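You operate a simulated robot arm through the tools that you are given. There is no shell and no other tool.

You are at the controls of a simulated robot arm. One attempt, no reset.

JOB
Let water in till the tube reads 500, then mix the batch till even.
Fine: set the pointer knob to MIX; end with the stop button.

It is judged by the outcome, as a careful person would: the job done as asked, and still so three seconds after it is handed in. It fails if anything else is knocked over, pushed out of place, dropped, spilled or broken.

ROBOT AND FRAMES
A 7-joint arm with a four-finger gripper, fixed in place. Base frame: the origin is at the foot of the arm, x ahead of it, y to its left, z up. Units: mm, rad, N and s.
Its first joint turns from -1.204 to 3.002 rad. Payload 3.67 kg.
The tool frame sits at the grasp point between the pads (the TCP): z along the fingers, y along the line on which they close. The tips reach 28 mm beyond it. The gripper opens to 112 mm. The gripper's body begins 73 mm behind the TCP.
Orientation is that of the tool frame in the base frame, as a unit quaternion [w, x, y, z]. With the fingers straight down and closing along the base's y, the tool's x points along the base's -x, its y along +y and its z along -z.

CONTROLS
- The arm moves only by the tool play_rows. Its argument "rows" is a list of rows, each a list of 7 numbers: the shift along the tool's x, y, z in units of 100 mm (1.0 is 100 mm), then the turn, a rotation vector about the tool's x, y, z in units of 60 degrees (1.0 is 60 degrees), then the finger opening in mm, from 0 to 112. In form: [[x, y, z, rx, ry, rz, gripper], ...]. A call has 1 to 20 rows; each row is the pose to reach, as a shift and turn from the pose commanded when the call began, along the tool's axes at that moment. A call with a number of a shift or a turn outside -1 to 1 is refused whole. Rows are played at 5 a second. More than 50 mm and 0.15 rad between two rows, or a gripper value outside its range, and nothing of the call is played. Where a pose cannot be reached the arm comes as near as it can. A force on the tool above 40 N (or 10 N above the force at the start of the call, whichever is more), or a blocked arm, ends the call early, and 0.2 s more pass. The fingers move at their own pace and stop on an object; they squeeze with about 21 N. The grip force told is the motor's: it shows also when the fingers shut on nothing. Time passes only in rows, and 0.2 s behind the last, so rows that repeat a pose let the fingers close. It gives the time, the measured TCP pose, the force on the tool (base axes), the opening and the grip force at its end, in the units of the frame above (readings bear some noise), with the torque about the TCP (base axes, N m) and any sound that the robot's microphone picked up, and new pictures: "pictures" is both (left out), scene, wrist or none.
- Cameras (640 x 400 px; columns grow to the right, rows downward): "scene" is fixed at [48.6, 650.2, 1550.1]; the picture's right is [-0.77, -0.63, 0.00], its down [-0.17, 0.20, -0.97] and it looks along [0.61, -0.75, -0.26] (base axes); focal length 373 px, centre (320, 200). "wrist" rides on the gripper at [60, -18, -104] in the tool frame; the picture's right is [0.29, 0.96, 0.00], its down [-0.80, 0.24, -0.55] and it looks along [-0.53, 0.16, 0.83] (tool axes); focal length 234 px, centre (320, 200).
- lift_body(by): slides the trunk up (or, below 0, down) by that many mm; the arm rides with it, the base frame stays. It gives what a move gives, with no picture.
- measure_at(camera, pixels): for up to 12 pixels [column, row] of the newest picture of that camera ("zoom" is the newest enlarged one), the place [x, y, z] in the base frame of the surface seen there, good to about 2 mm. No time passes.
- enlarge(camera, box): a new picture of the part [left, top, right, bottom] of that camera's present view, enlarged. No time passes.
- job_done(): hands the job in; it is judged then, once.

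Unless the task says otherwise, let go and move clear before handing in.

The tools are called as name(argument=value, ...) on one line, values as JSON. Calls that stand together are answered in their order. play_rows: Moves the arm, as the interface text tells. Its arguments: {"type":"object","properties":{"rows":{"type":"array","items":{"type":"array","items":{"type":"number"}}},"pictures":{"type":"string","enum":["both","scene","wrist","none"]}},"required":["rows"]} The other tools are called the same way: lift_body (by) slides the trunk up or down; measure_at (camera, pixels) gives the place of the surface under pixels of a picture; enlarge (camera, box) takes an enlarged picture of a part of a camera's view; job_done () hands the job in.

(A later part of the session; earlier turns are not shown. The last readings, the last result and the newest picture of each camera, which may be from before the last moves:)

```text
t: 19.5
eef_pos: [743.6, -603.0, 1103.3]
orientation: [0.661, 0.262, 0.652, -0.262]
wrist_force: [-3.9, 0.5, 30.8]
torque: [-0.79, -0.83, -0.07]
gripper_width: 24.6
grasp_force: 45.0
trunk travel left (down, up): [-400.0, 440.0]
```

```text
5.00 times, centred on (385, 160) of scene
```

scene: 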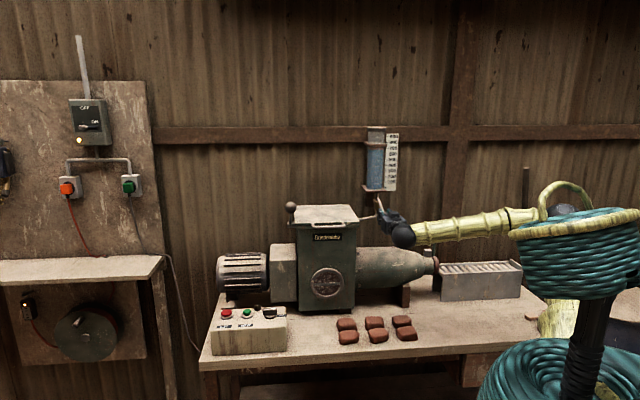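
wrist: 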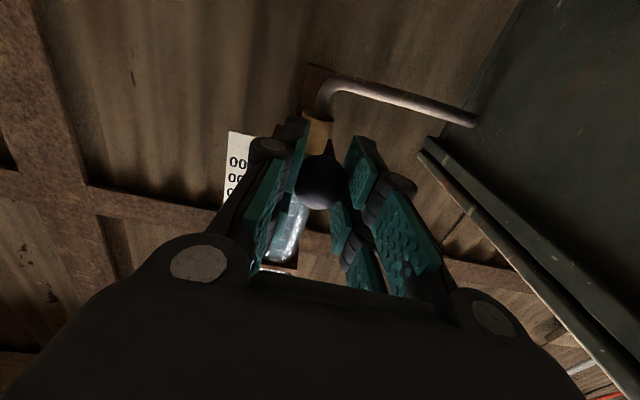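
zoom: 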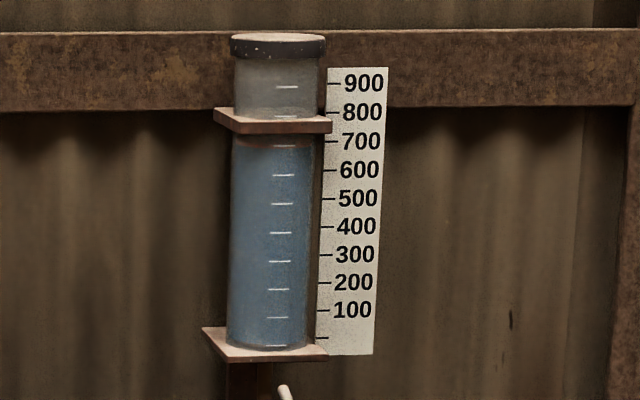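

The red surface is now visible at zoom row ~146, level with the 700 tick, so the flow is about 40 per second. The 500 tick sits at z≈1298.6. I'll ease the downward pressure by 2 mm and hold about 2 s more.

play_rows(rows=[[-0.02, 0, 0, 0, 0, 0, 20], [-0.02, 0, 0, 0, 0, 0, 20], [-0.02, 0, 0, 0, 0, 0, 20], [-0.02, 0, 0, 0, 0, 0, 20], [-0.02, 0, 0, 0, 0, 0, 20], [-0.02, 0, 0, 0, 0, 0, 20], [-0.02, 0, 0, 0, 0, 0, 20]], pictures="scene")

enlarge(camera="scene", box=[360, 120, 410, 200])

```text
t: 21.1
eef_pos: [744.3, -602.8, 1101.8]
orientation: [0.661, 0.26, 0.654, -0.26]
wrist_force: [-16.2, 9.2, 14.9]
torque: [-0.11, -0.09, -0.1]
gripper_width: 24.5
grasp_force: 45.4
trunk travel left (down, up): [-400.0, 440.0]
```

scene: 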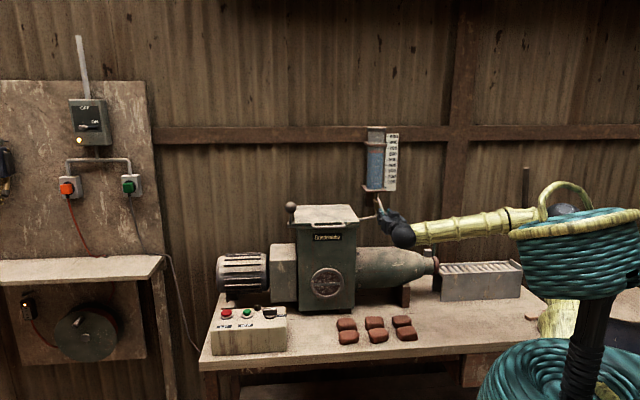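

```text
5.00 times, centred on (385, 160) of scene
```

zoom: 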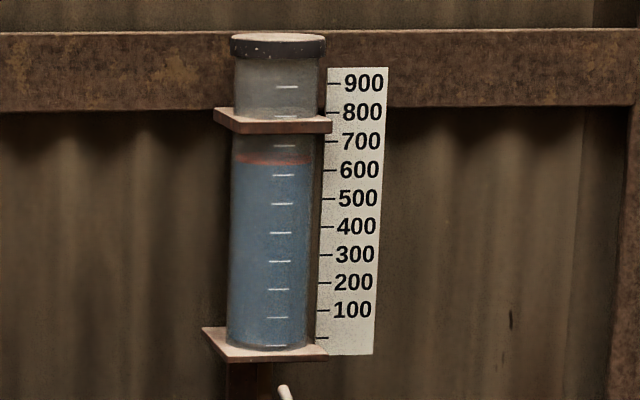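

The surface is at zoom row ~164, about 635, falling around 41 per second. I'll hold about 1.6 s more, then begin closing in stages.

play_rows(rows=[[0, 0, 0, 0, 0, 0, 20], [0, 0, 0, 0, 0, 0, 20], [0, 0, 0, 0, 0, 0, 20], [0, 0, 0, 0, 0, 0, 20], [0, 0, 0, 0, 0, 0, 20], [0, 0, 0, 0, 0, 0, 20], [0, 0, 0, 0, 0, 0, 20]], pictures="scene")

enlarge(camera="scene", box=[360, 120, 410, 200])

```text
t: 22.7
eef_pos: [744.0, -603.0, 1102.4]
orientation: [0.661, 0.26, 0.654, -0.261]
wrist_force: [-23.7, 12.4, 7.1]
torque: [0.24, 0.25, -0.14]
gripper_width: 24.6
grasp_force: 44.3
trunk travel left (down, up): [-400.0, 440.0]
```

scene: 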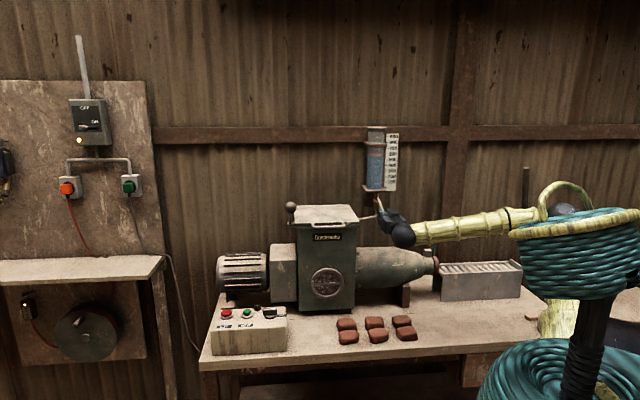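

```text
5.00 times, centred on (385, 160) of scene
```

zoom: 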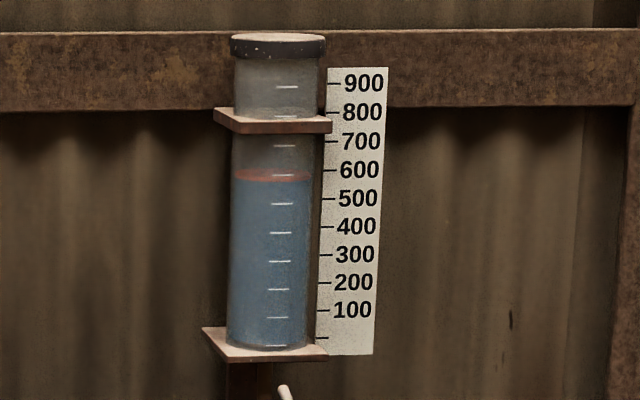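

The surface's front edge is near zoom row 183, about 570. I'll enlarge further to read it exactly before closing.

enlarge(camera="scene", box=[364, 145, 394, 165])

```text
16.00 times, centred on (379, 155) of scene
```

zoom: 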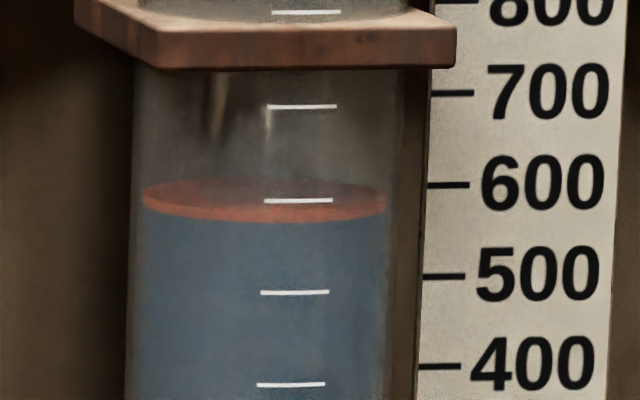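

This zoom is precise: red disc rows 178–222, tick 600 at row 200, tick 500 at row 292. I'll measure the disc's z to settle the reading, since no time passes.

measure_at(camera="zoom", pixels=[[265, 220], [265, 200], [265, 182], [200, 215], [300, 201], [300, 292], [300, 106], [445, 185], [445, 276]])

```text
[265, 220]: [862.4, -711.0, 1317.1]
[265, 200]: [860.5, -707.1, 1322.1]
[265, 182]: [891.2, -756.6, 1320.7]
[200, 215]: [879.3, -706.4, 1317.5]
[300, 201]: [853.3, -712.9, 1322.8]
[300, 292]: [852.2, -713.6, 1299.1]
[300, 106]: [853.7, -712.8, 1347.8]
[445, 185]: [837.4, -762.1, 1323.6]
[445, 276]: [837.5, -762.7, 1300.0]
```

True height gives a reading of about 573 now. I'll raise the lever partway (20 mm) to slow the flow, then look again.

play_rows(rows=[[-0.07, 0, -0.01, 0, 0, 0, 20], [-0.14, 0, -0.02, 0, 0, 0, 20], [-0.2, 0, -0.03, 0, 0, 0, 20]], pictures="scene")

enlarge(camera="scene", box=[364, 145, 394, 165])

enlarge(camera="scene", box=[360, 180, 410, 220])

```text
t: 23.5
eef_pos: [744.8, -603.4, 1118.5]
orientation: [0.659, 0.26, 0.656, -0.259]
wrist_force: [-1.8, -3.1, -6.9]
torque: [0.77, 0.8, -0.08]
gripper_width: 24.5
grasp_force: 45.2
trunk travel left (down, up): [-400.0, 440.0]
```

scene: 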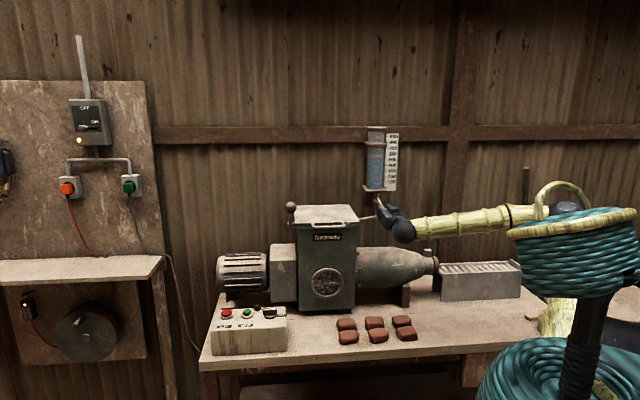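

```text
16.00 times, centred on (379, 155) of scene
```

zoom: 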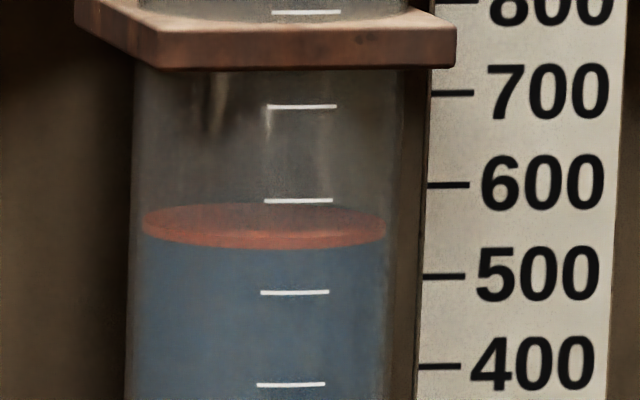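

```text
10.00 times, centred on (385, 200) of scene
```

zoom: 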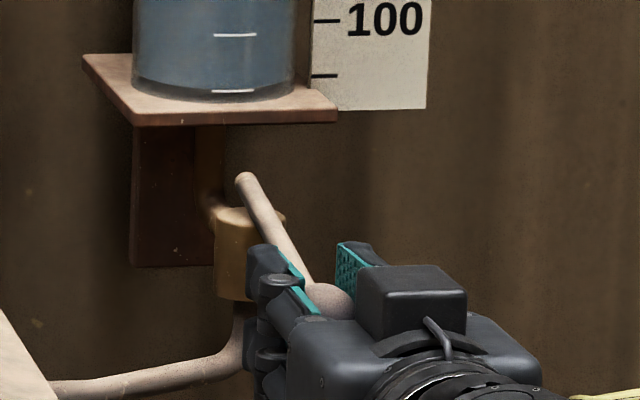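

The front edge is now at zoom row 248, about 545, and the lever is partly raised. I'll hold 0.6 s at this opening to gauge the slower rate.

play_rows(rows=[[0, 0, 0, 0, 0, 0, 20], [0, 0, 0, 0, 0, 0, 20]], pictures="scene")

enlarge(camera="scene", box=[364, 145, 394, 165])

```text
t: 24.1
eef_pos: [744.2, -603.4, 1119.8]
orientation: [0.66, 0.261, 0.655, -0.26]
wrist_force: [0.4, -2.4, -9.3]
torque: [0.9, 0.99, -0.05]
gripper_width: 24.5
grasp_force: 44.8
trunk travel left (down, up): [-400.0, 440.0]
```

scene: 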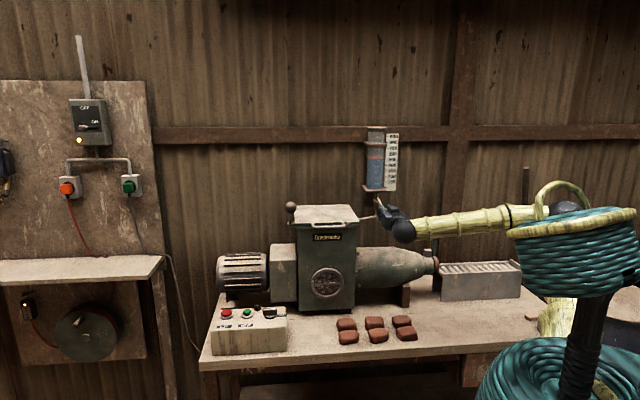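

```text
16.00 times, centred on (379, 155) of scene
```

zoom: 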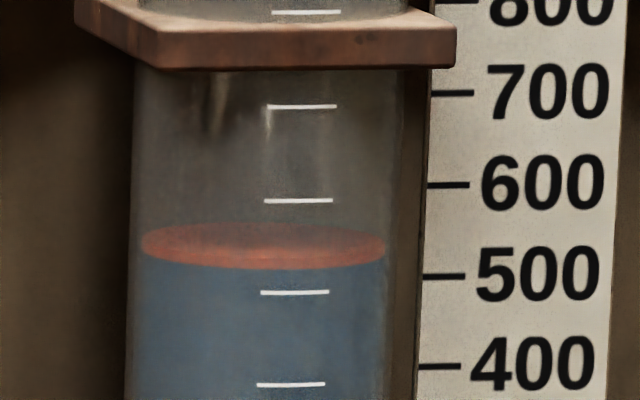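

The front edge is at zoom row 269, about 523, and still falling nearly as fast as before. I'll close now in four rows up to the original lever height.

play_rows(rows=[[-0.07, 0, -0.01, 0, 0, 0, 20], [-0.14, 0, -0.02, 0, 0, 0, 20], [-0.2, 0, -0.03, 0, 0, 0, 20], [-0.25, 0, -0.04, 0, 0, 0, 20]], pictures="both")

enlarge(camera="scene", box=[364, 145, 394, 165])

enlarge(camera="scene", box=[360, 180, 410, 220])

```text
t: 25.1
eef_pos: [743.4, -601.3, 1144.7]
orientation: [0.66, 0.26, 0.655, -0.26]
wrist_force: [8.9, -3.5, -8.8]
torque: [0.82, 0.89, -0.02]
gripper_width: 24.9
grasp_force: 45.6
trunk travel left (down, up): [-400.0, 440.0]
```

scene: 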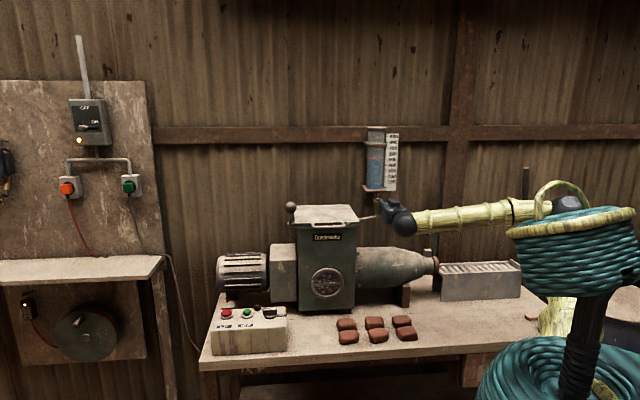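
wrist: 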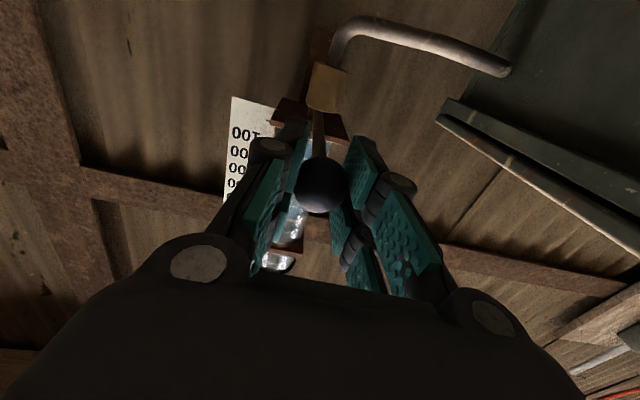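

```text
16.00 times, centred on (379, 155) of scene
```

zoom: 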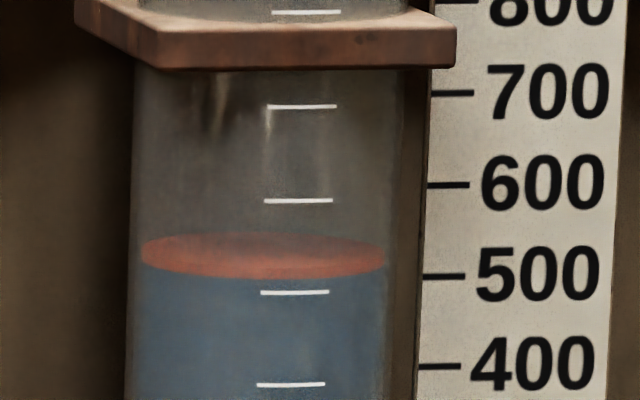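

```text
10.00 times, centred on (385, 200) of scene
```

zoom: 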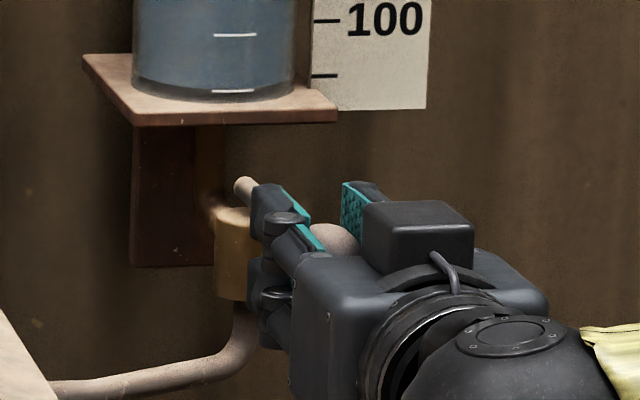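

The front edge is at row 279, about 514, and the lever is nearly horizontal again. I'll hold to see whether the flow has stopped.

play_rows(rows=[[0, 0, 0, 0, 0, 0, 20], [0, 0, 0, 0, 0, 0, 20]], pictures="scene")

enlarge(camera="scene", box=[364, 145, 394, 165])

measure_at(camera="zoom", pixels=[[265, 277], [200, 272], [330, 272], [265, 250], [265, 281], [295, 292], [445, 276]])

```text
t: 25.7
eef_pos: [743.2, -601.1, 1144.2]
orientation: [0.659, 0.261, 0.655, -0.26]
wrist_force: [13.5, -6.8, -5.9]
torque: [0.57, 0.62, 0.04]
gripper_width: 24.3
grasp_force: 44.8
trunk travel left (down, up): [-400.0, 440.0]
```

scene: 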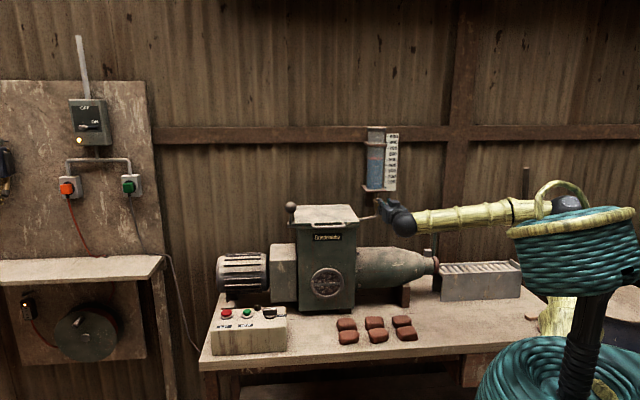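

```text
16.00 times, centred on (379, 155) of scene
```

zoom: 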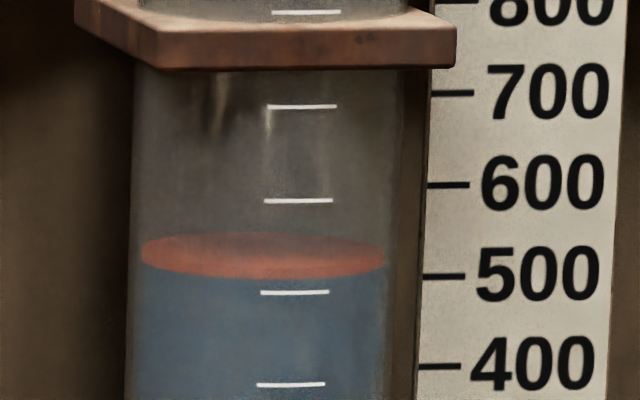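

```text
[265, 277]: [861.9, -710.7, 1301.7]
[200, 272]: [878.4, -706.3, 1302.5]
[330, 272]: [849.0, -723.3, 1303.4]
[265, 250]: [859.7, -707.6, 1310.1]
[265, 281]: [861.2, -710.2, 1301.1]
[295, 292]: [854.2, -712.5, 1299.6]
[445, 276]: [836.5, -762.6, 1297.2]
```

The flow has stopped, stable at row 279. By geometry the level is about 509–520, slightly above 500. I'll dip the lever briefly to let a little more through.

play_rows(rows=[[0.1, 0, 0.02, 0, 0, 0, 20], [0.2, 0, 0.03, 0, 0, 0, 20], [0.1, 0, 0.02, 0, 0, 0, 20], [0, 0, 0, 0, 0, 0, 20]], pictures="scene")

enlarge(camera="scene", box=[364, 145, 394, 165])

```text
t: 26.7
eef_pos: [742.0, -601.2, 1141.8]
orientation: [0.659, 0.261, 0.656, -0.26]
wrist_force: [6.3, 1.6, -9.8]
torque: [0.87, 0.96, 0.04]
gripper_width: 24.6
grasp_force: 45.2
trunk travel left (down, up): [-400.0, 440.0]
```

scene: 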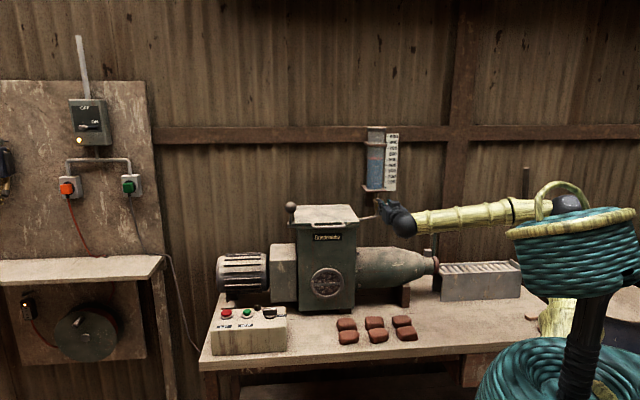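

```text
16.00 times, centred on (379, 155) of scene
```

zoom: 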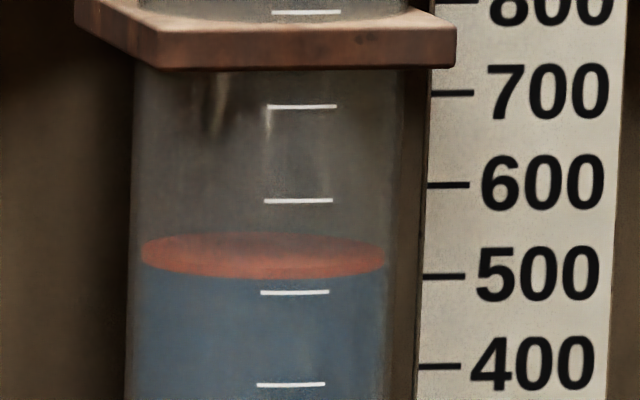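

No change at row 279, so that dip didn't reach the opening point. I'll dip slightly deeper.

play_rows(rows=[[0.13, 0, 0.02, 0, 0, 0, 20], [0.26, 0, 0.03, 0, 0, 0, 20], [0.13, 0, 0.02, 0, 0, 0, 20], [0, 0, 0, 0, 0, 0, 20]], pictures="scene")

enlarge(camera="scene", box=[364, 145, 394, 165])

```text
t: 27.7
eef_pos: [742.4, -601.1, 1142.6]
orientation: [0.659, 0.261, 0.655, -0.26]
wrist_force: [6.9, 3.9, -10.1]
torque: [0.92, 1.01, 0.03]
gripper_width: 24.8
grasp_force: 45.4
trunk travel left (down, up): [-400.0, 440.0]
```

scene: 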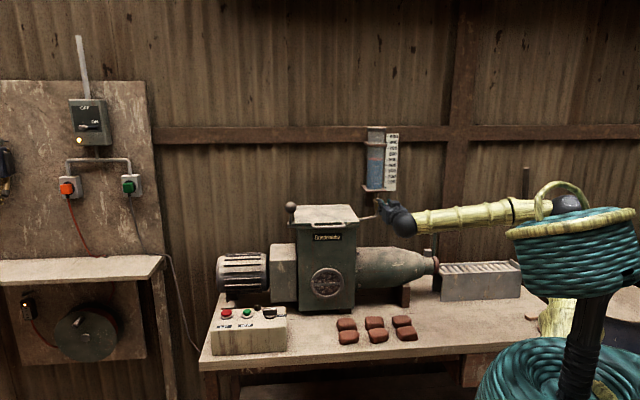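

```text
16.00 times, centred on (379, 155) of scene
```

zoom: 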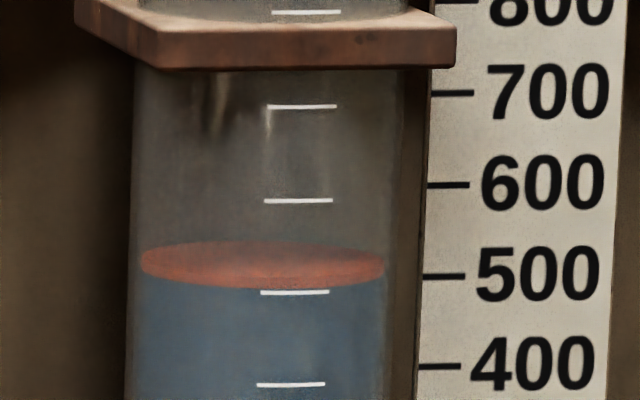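

The front edge is now at row 288, almost on the 500 tick, so the reading is about 502–508. I'll push the lever fully up to its original height, let go, and check that it stays.

play_rows(rows=[[-0.03, 0, 0, 0, 0, 0, 20], [-0.06, 0, 0, 0, 0, 0, 20], [-0.06, 0, 0, 0, 0, 0, 50], [-0.06, 0, 0, 0, 0, 0, 60], [-0.06, 0, -0.2, 0, 0, 0, 60], [-0.06, 0, -0.4, 0, 0, 0, 60]], pictures="both")

enlarge(camera="scene", box=[364, 145, 394, 165])

enlarge(camera="scene", box=[360, 180, 410, 220])

```text
t: 29.1
eef_pos: [710.7, -570.7, 1151.3]
orientation: [0.661, 0.26, 0.654, -0.26]
wrist_force: [0.6, 0.0, 0.4]
torque: [0.01, 0.0, 0.01]
gripper_width: 60.4
grasp_force: 0.0
trunk travel left (down, up): [-400.0, 440.0]
```

scene: 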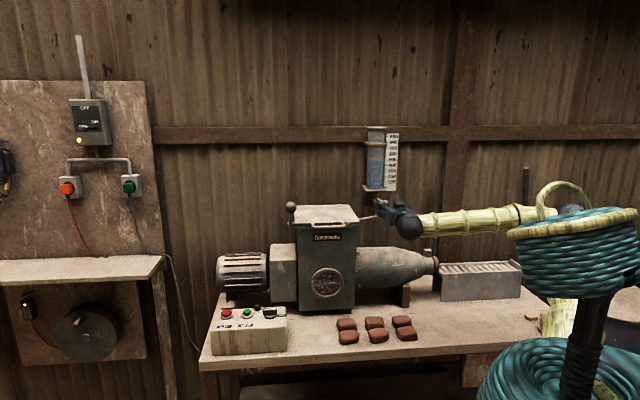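
wrist: 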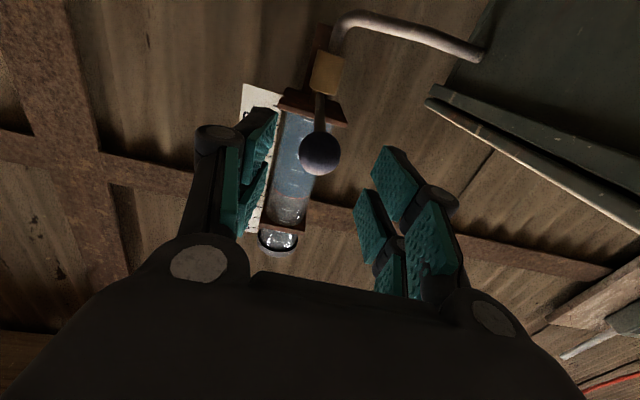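

```text
16.00 times, centred on (379, 155) of scene
```

zoom: 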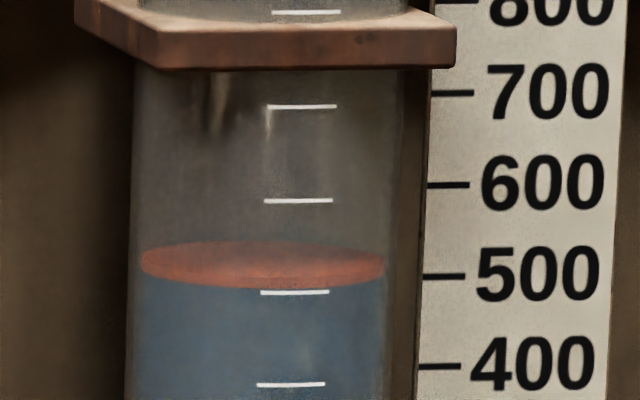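

```text
10.00 times, centred on (385, 200) of scene
```

zoom: 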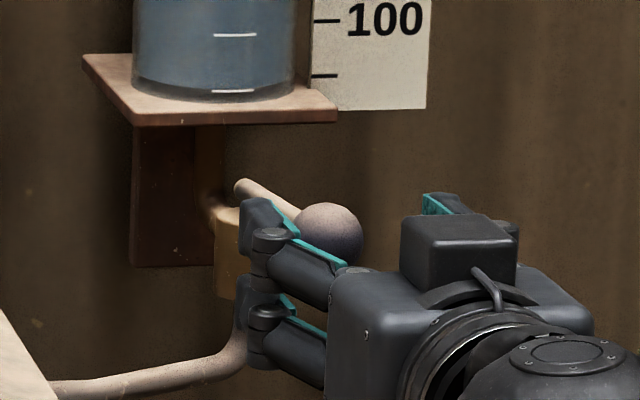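

The ball is back at its original spot, zoom (327,238), and the level is steady at 500. I'll check the porthole and lamp, then retreat toward the control box.

enlarge(camera="scene", box=[300, 250, 355, 310])

play_rows(rows=[[0, 0, -0.35, 0, 0, 0, 60], [0, 0, -0.7, 0, 0, 0, 60], [0, 0, -1.0, 0, 0, 0, 60]], pictures="none")

play_rows(rows=[[0, 0.12, -0.05, 0, 0.125, 0, 60], [0, 0.25, -0.1, 0, 0.25, 0, 60], [0, 0.37, -0.15, 0, 0.375, 0, 60], [0, 0.5, -0.2, 0, 0.5, 0, 60], [0, 0.62, -0.25, 0, 0.625, 0, 60], [0, 0.75, -0.3, 0, 0.75, 0, 60], [0, 0.87, -0.35, 0, 0.875, 0, 60], [0, 1.0, -0.4, 0, 1.0, 0, 60]], pictures="scene")

```text
6.67 times, centred on (328, 280) of scene
```

zoom: 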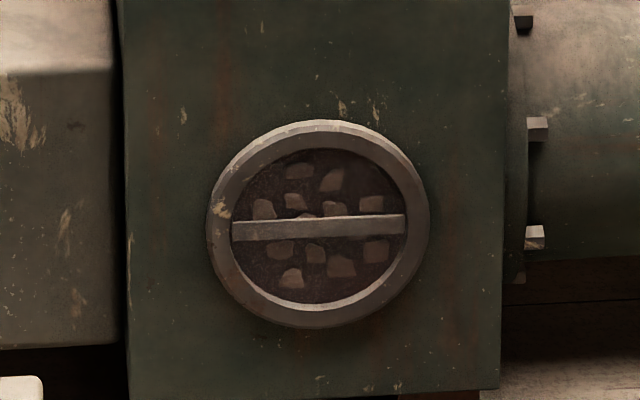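

```text
t: 29.9
eef_pos: [638.4, -501.3, 1150.9]
orientation: [0.661, 0.26, 0.654, -0.26]
wrist_force: [0.2, 0.5, -0.1]
torque: [-0.01, 0.02, -0.03]
gripper_width: 60.1
grasp_force: 0.0
trunk travel left (down, up): [-400.0, 440.0]
```

```text
t: 31.7
eef_pos: [678.1, -402.1, 1149.7]
orientation: [0.244, 0.356, 0.897, -0.095]
wrist_force: [0.3, -0.1, 0.0]
torque: [-0.01, 0.04, 0.0]
gripper_width: 59.9
grasp_force: 0.1
trunk travel left (down, up): [-400.0, 440.0]
```

scene: 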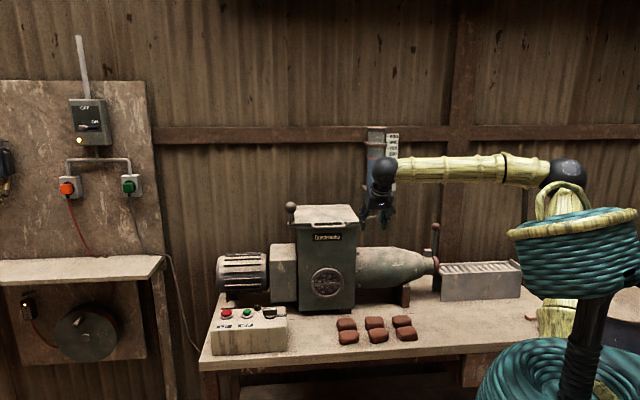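

The porthole shows clay lumps, so that's how I'll judge evenness. I'll finish pitching the tool down while moving outward and left, clear of the hopper.

play_rows(rows=[[0.3, 0.1, -0.17, 0, 0.125, 0, 60], [0.5, 0.3, -0.29, 0, 0.25, 0, 60], [0.69, 0.5, -0.4, 0, 0.375, 0, 60], [0.69, 0.75, -0.4, 0, 0.5, 0, 60], [0.69, 1.0, -0.4, 0, 0.5, 0, 60]], pictures="none")

play_rows(rows=[[0.0, 0.33, 0, 0, 0, 0.12, 60], [0.0, 0.66, 0, 0, 0, 0.24, 60], [0.0, 1.0, 0, 0, 0, 0.36, 60]], pictures="both")

```text
t: 32.9
eef_pos: [688.2, -275.6, 1151.7]
orientation: [0.005, 0.368, 0.93, 0.0]
wrist_force: [0.1, 0.9, -0.7]
torque: [-0.06, -0.02, 0.04]
gripper_width: 60.0
grasp_force: 0.1
trunk travel left (down, up): [-400.0, 440.0]
```

```text
t: 33.7
eef_pos: [758.3, -199.4, 1153.7]
orientation: [0.005, 0.536, 0.844, 0.0]
wrist_force: [-0.8, 1.5, -0.1]
torque: [-0.09, -0.02, -0.02]
gripper_width: 60.0
grasp_force: 0.1
trunk travel left (down, up): [-400.0, 440.0]
```

scene: 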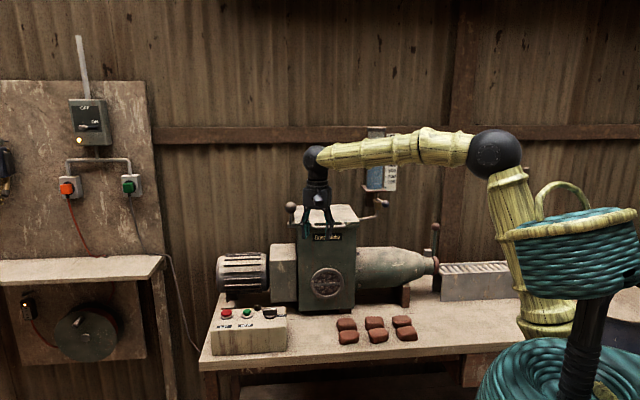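
wrist: 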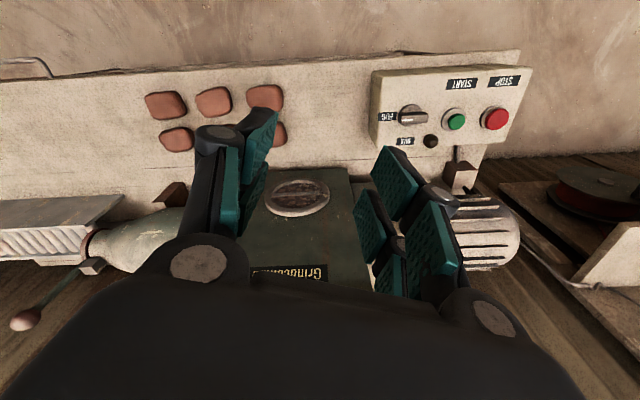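

The wrist camera sees the control box well at (450,105) and the porthole at (298,197). I'll enlarge the box and measure the knob, labels and buttons.

enlarge(camera="wrist", box=[365, 55, 535, 165])

measure_at(camera="wrist", pixels=[[411, 114], [425, 119], [388, 117], [405, 141], [431, 141], [455, 118], [496, 116], [461, 84], [503, 81], [375, 90], [525, 70], [400, 150]])

```text
3.64 times, centred on (450, 110) of wrist
```

zoom: 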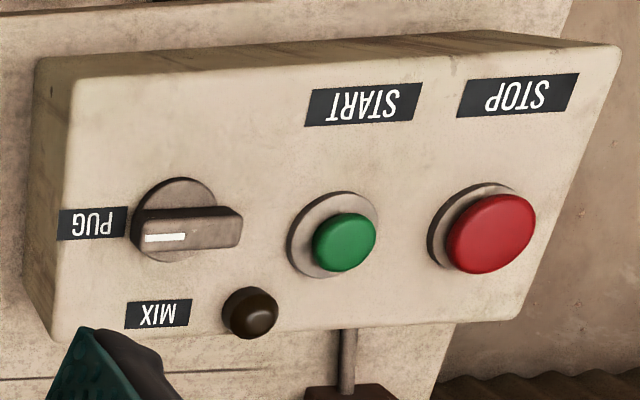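

```text
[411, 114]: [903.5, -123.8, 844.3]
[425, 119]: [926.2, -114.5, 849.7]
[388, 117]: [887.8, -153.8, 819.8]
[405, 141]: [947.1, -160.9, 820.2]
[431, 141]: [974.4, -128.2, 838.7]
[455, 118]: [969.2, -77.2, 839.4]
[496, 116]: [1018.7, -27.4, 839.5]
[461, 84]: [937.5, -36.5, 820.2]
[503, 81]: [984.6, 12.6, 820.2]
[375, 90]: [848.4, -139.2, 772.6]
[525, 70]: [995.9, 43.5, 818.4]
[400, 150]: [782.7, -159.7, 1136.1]
```

The knob's white stripe points at PUG, and MIX is a label roughly 90° around it. I'll measure the knob outline in the zoom to get its centre and angles.

measure_at(camera="zoom", pixels=[[136, 232], [150, 238], [185, 238], [238, 228], [238, 212], [140, 215], [190, 212], [180, 182], [205, 255], [150, 195], [92, 223], [158, 313]])

enlarge(camera="scene", box=[255, 295, 295, 325])

```text
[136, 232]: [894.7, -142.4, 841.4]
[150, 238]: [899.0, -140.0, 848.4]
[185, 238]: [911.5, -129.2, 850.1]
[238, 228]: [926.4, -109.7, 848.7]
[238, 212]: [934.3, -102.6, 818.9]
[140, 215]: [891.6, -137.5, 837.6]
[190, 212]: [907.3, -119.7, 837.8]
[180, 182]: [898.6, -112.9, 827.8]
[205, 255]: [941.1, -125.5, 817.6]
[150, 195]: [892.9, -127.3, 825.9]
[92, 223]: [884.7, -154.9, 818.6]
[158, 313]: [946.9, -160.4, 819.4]
```

```text
13.33 times, centred on (275, 310) of scene
```

zoom: 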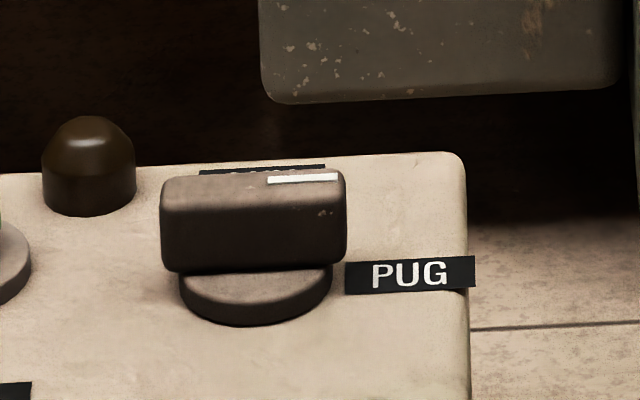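

The knob centre is about (914,-126) with its bar top at z 850. MIX lies exactly 90° counter-clockwise from PUG seen from above. I'll yaw the gripper to straddle the bar while moving along the bench front.

play_rows(rows=[[0.07, 0.18, 0, 0, 0, 0.114, 60], [0.14, 0.36, 0, 0, 0, 0.228, 60], [0.22, 0.55, 0, 0, 0, 0.342, 60], [0.3, 0.74, 0, 0, 0, 0.456, 60], [0.37, 0.93, 0, 0, 0, 0.57, 60]], pictures="none")

play_rows(rows=[[0.1, 0.07, 0, 0, 0, 0.112, 60], [0.2, 0.14, 0, 0, 0, 0.224, 60], [0.3, 0.2, 0, 0, 0, 0.336, 60], [0.4, 0.27, 0, 0, 0, 0.448, 60], [0.5, 0.34, 0, 0, 0, 0.56, 60]], pictures="both")

```text
t: 34.9
eef_pos: [824.0, -127.8, 1152.1]
orientation: [0.003, 0.761, 0.648, 0.003]
wrist_force: [0.3, -1.2, -0.3]
torque: [-0.01, 0.02, -0.01]
gripper_width: 60.2
grasp_force: 0.1
trunk travel left (down, up): [-400.0, 440.0]
```

```text
t: 36.1
eef_pos: [868.7, -95.0, 1154.3]
orientation: [-0.003, 0.918, 0.397, 0.007]
wrist_force: [0.2, 0.5, -1.0]
torque: [0.02, 0.01, 0.02]
gripper_width: 59.9
grasp_force: 0.0
trunk travel left (down, up): [-400.0, 440.0]
```

scene: 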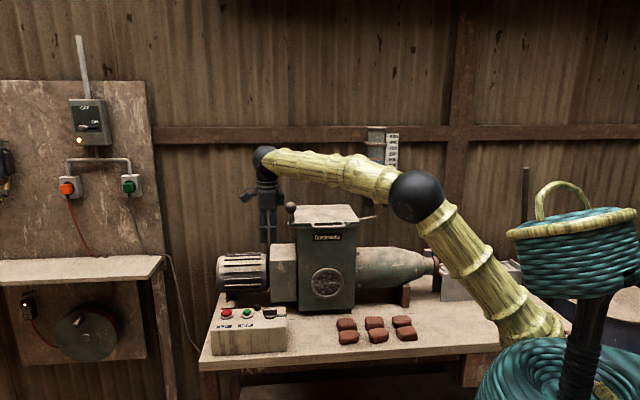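
wrist: 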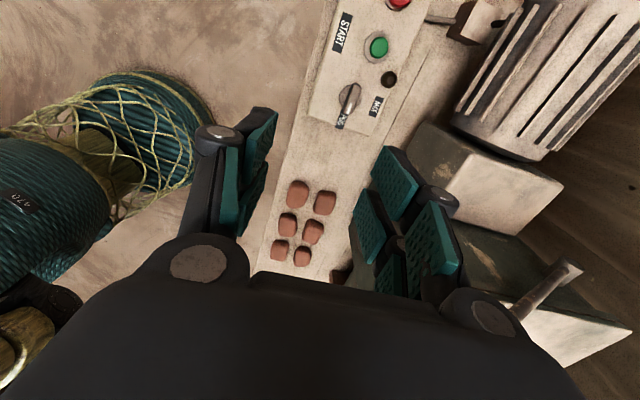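

The gripper is now aligned with its closing axis across the knob bar, at (869,-95,1154). I'll lower the trunk 200 mm and move over the knob.

lift_body(by=-200)

play_rows(rows=[[0.03, 0.2, 0, 0, 0, 0, 60], [0.05, 0.4, 0, 0, 0, 0, 60], [0.07, 0.53, 0, 0, 0, 0, 60]], pictures="both")

```text
t: 38.3
eef_pos: [868.4, -95.4, 951.6]
orientation: [-0.003, 0.918, 0.398, 0.005]
wrist_force: [0.1, 0.8, 0.4]
torque: [0.0, 0.01, 0.02]
gripper_width: 59.9
grasp_force: 0.0
trunk travel left (down, up): [-200.0, 640.0]
```

```text
t: 39.1
eef_pos: [911.4, -116.0, 949.6]
orientation: [0.004, 0.916, 0.402, 0.002]
wrist_force: [-0.6, 0.6, 0.0]
torque: [0.02, -0.01, 0.01]
gripper_width: 60.0
grasp_force: 0.0
trunk travel left (down, up): [-200.0, 640.0]
```

scene: 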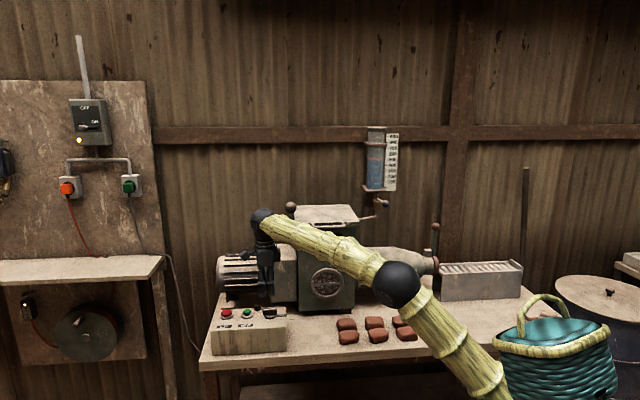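
wrist: 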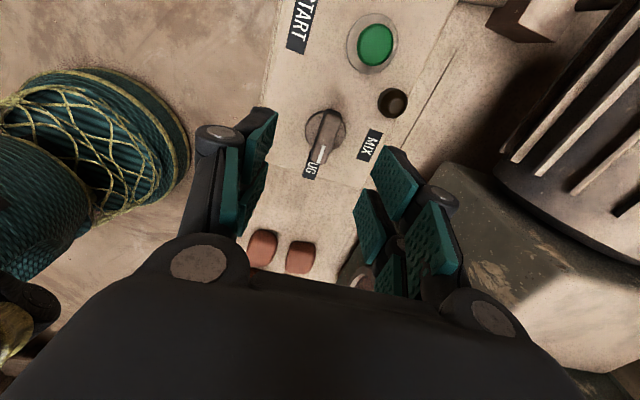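

The knob is at wrist (323,137) between the fingers. I'll re-measure it from this closer view before descending.

enlarge(camera="wrist", box=[280, 90, 390, 190])

measure_at(camera="wrist", pixels=[[320, 155], [330, 118], [325, 137], [318, 135], [333, 140], [326, 112], [319, 160]])

```text
4.00 times, centred on (335, 140) of wrist
```

zoom: 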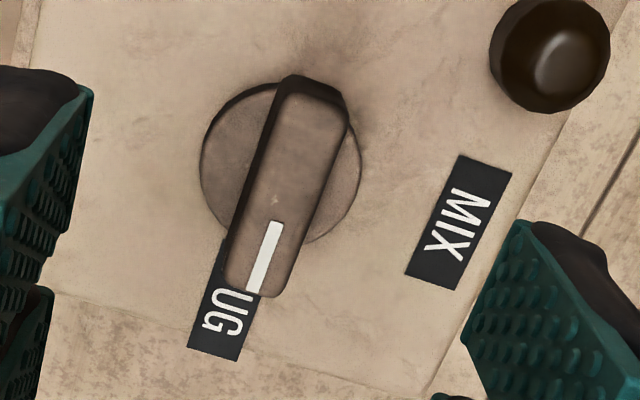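

```text
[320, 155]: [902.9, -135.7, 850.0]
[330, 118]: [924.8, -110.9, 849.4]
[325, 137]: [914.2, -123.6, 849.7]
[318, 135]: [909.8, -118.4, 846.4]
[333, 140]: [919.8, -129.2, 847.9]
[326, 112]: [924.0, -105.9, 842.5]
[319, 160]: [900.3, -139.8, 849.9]
```

The knob centre is (914,-124) and the bar is about 15 mm wide. I'll align and descend to TCP z≈860, keeping the tips just above the knob's base disk.

play_rows(rows=[[-0.02, 0.04, 0.1, 0, 0, 0, 46], [-0.04, 0.074, 0.3, 0, 0, 0, 46], [-0.04, 0.074, 0.5, 0, 0, 0, 46], [-0.04, 0.074, 0.65, 0, 0, 0, 46]], pictures="wrist")

```text
t: 40.1
eef_pos: [913.2, -122.8, 886.5]
orientation: [0.003, 0.916, 0.402, 0.003]
wrist_force: [0.1, 0.4, -0.3]
torque: [-0.04, 0.02, 0.02]
gripper_width: 46.2
grasp_force: 0.1
trunk travel left (down, up): [-200.0, 640.0]
```

wrist: 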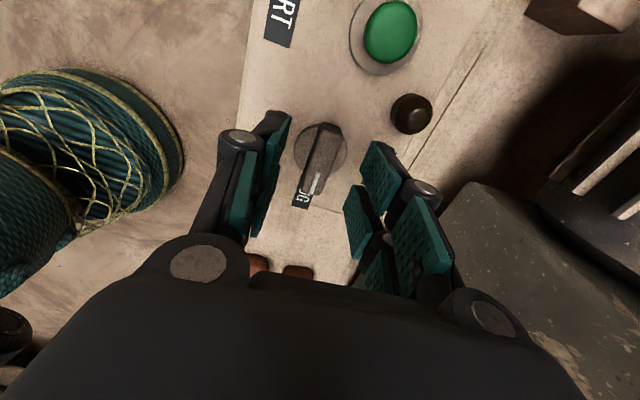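

The bar is centred between the pads at wrist (318,160). I'll go down the last 26 mm and close on it.

play_rows(rows=[[0, 0, 0.1, 0, 0, 0, 46], [0, 0, 0.2, 0, 0, 0, 46], [0, 0, 0.26, 0, 0, 0, 46], [0, 0, 0.26, 0, 0, 0, 8], [0, 0, 0.26, 0, 0, 0, 8], [0, 0, 0.26, 0, 0, 0, 8]], pictures="both")

```text
t: 41.5
eef_pos: [914.9, -123.7, 861.4]
orientation: [0.004, 0.916, 0.402, 0.004]
wrist_force: [14.1, -4.4, 1.9]
torque: [0.26, -0.95, 0.06]
gripper_width: 16.0
grasp_force: 45.6
trunk travel left (down, up): [-200.0, 640.0]
```

scene: 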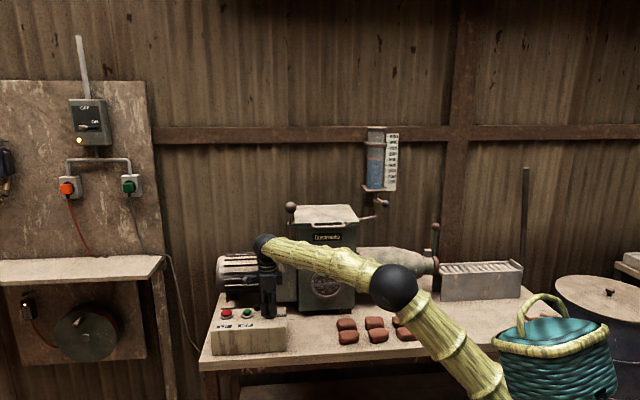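
wrist: 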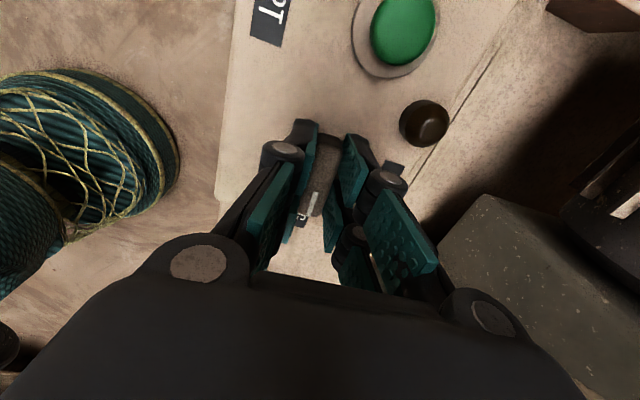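

The grip is on, with an opening of 16. I'll turn the knob counter-clockwise from above, first 60°, and check.

play_rows(rows=[[0, 0.02, 0, 0, 0, -0.1, 8], [0, 0.02, 0, 0, 0, -0.2, 8], [0, 0.02, 0, 0, 0, -0.3, 8], [0, 0.02, 0, 0, 0, -0.4, 8], [0, 0.02, 0, 0, 0, -0.5, 8]], pictures="wrist")

```text
t: 42.6
eef_pos: [913.2, -124.3, 860.6]
orientation: [0.002, 0.805, 0.593, 0.0]
wrist_force: [-14.5, 13.0, 0.9]
torque: [-0.11, 0.73, -0.12]
gripper_width: 15.9
grasp_force: 45.0
trunk travel left (down, up): [-200.0, 640.0]
stopped in row 5: the force on the tool passed its limit at 41 N (the readings are from after the stop); the commanded pose is now the measured one
```

wrist: 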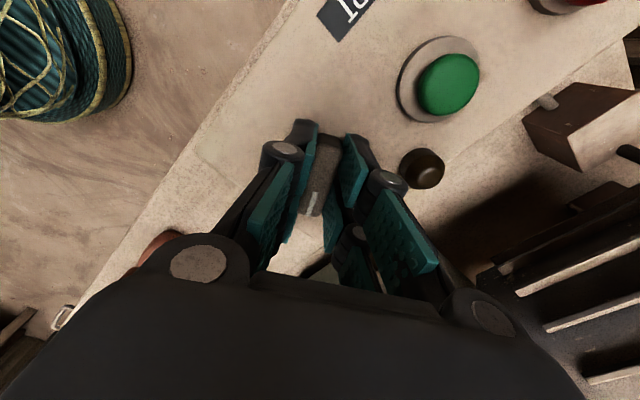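

The knob turned about 26°, then side force stopped the call. I'll pause at this pose to see the residual force before continuing.

play_rows(rows=[[0, 0, 0, 0, 0, 0, 8], [0, 0, 0, 0, 0, 0, 8]], pictures="none")

enlarge(camera="wrist", box=[270, 90, 390, 270])

```text
t: 43.2
eef_pos: [914.2, -123.7, 860.1]
orientation: [0.003, 0.806, 0.592, 0.0]
wrist_force: [-18.9, 20.8, 0.3]
torque: [0.93, 0.54, -0.09]
gripper_width: 16.0
grasp_force: 45.0
trunk travel left (down, up): [-200.0, 640.0]
```

```text
2.22 times, centred on (330, 180) of wrist
```

zoom: 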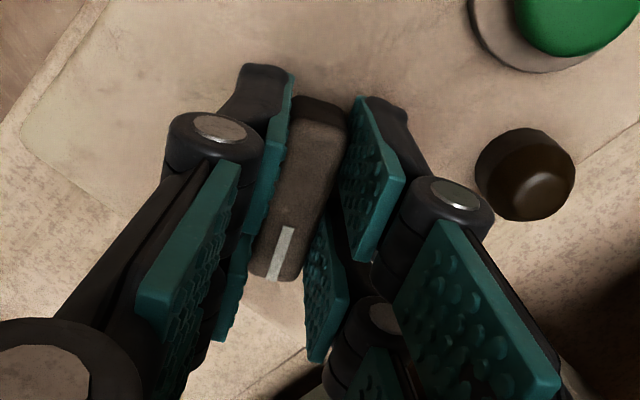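

A steady ~28 N pushes the tool away from the wall. I'll shift the tool 3 mm outward to relieve it.

play_rows(rows=[[0.013, -0.027, 0, 0, 0, 0, 8], [0.013, -0.027, 0, 0, 0, 0, 8]], pictures="none")

```text
t: 43.8
eef_pos: [913.7, -123.5, 860.0]
orientation: [0.003, 0.806, 0.592, 0.002]
wrist_force: [19.7, 6.9, 10.8]
torque: [0.36, -0.8, 0.08]
gripper_width: 16.1
grasp_force: 45.4
trunk travel left (down, up): [-200.0, 640.0]
```

Stiffness is about 13 N/mm, so the neutral point is about 1 mm back. I'll correct that and continue the turn in smaller steps.

play_rows(rows=[[0.007, 0.012, 0, 0, 0, 0, 8], [0.007, 0.012, 0, 0, 0, -0.08, 8], [0.007, 0.012, 0, 0, 0, -0.16, 8], [0.007, 0.012, 0, 0, 0, -0.24, 8]], pictures="none")

```text
t: 44.8
eef_pos: [911.9, -122.9, 860.0]
orientation: [0.002, 0.725, 0.689, 0.001]
wrist_force: [3.5, -1.2, 21.7]
torque: [-0.3, 0.01, -0.01]
gripper_width: 16.1
grasp_force: 44.7
trunk travel left (down, up): [-200.0, 640.0]
```

Side forces are now small and the knob is about 40° around. I'll lift 1.5 mm to ease the vertical force and keep turning.

play_rows(rows=[[0, 0, -0.015, 0, 0, -0.08, 8], [0, 0, -0.015, 0, 0, -0.16, 8], [0, 0, -0.015, 0, 0, -0.24, 8]], pictures="none")

```text
t: 45.6
eef_pos: [910.9, -122.4, 860.3]
orientation: [0.002, 0.633, 0.774, 0.0]
wrist_force: [-18.5, 1.2, 10.2]
torque: [0.62, 0.7, -0.13]
gripper_width: 15.7
grasp_force: 45.1
trunk travel left (down, up): [-200.0, 640.0]
```

Turned about 54° so far. The side force is -18 N along the closing axis, so I'll shift back about 1.2 mm and continue.

play_rows(rows=[[0, -0.012, -0.005, 0, 0, -0.08, 8], [0, -0.012, -0.005, 0, 0, -0.16, 8], [0, -0.012, -0.005, 0, 0, -0.24, 8]], pictures="none")

```text
t: 46.6
eef_pos: [911.1, -123.1, 860.0]
orientation: [0.0, 0.531, 0.847, -0.003]
wrist_force: [-17.2, -2.3, 2.7]
torque: [-0.92, 0.25, -0.03]
gripper_width: 16.1
grasp_force: 44.9
trunk travel left (down, up): [-200.0, 640.0]
stopped in row 3: the force on the tool passed its limit at 41 N (the readings are from after the stop); the commanded pose is now the measured one
```

The knob is about 69° around and the grip is over-constraining it. I'll loosen the fingers a little and look at the knob before finishing the turn.

play_rows(rows=[[0, 0, 0, 0, 0, 0, 30], [0, 0, 0, 0, 0, 0, 30]], pictures="both")

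enlarge(camera="wrist", box=[250, 80, 430, 260])

```text
t: 47.2
eef_pos: [912.4, -123.7, 858.7]
orientation: [-0.001, 0.53, 0.848, -0.002]
wrist_force: [-0.7, -0.7, 0.1]
torque: [0.02, 0.04, 0.05]
gripper_width: 30.7
grasp_force: 0.4
trunk travel left (down, up): [-200.0, 640.0]
```

scene: 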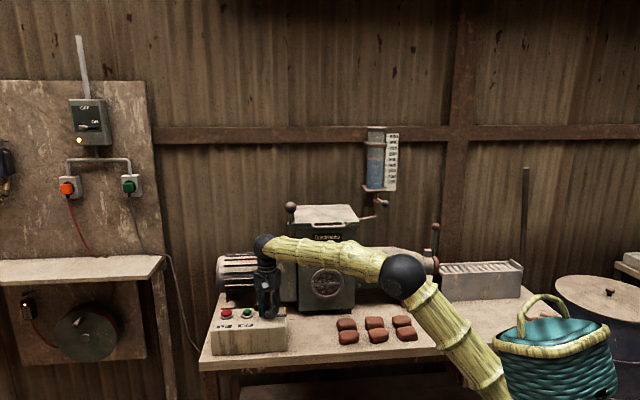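
wrist: 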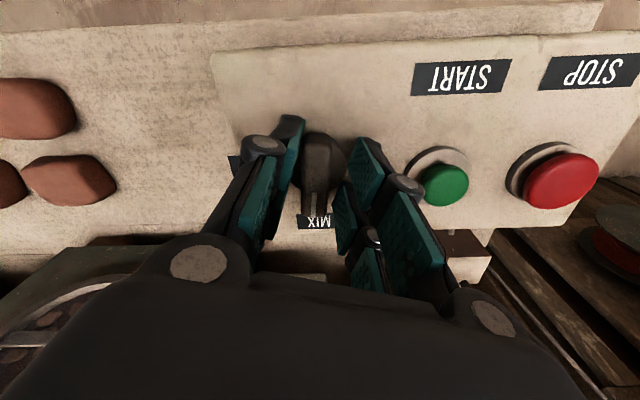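

```text
2.22 times, centred on (340, 170) of wrist
```

zoom: 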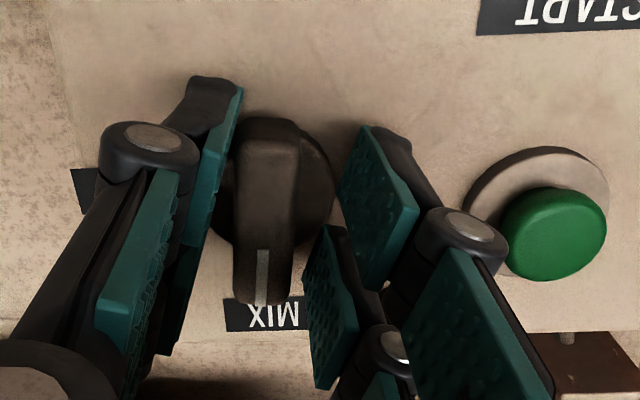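

After loosening, the bar points straight at the MIX label (zoom (265,270)); it seems to have clicked into place. I'll verify the angle by measuring the bar ends.

measure_at(camera="zoom", pixels=[[261, 295], [263, 260], [268, 155], [265, 220], [270, 135], [240, 240], [288, 240]])

```text
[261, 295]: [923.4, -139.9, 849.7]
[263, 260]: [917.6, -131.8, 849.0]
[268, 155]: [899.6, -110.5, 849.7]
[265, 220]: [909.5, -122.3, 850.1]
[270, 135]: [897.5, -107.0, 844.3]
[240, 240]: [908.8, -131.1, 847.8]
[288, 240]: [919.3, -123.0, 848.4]
```

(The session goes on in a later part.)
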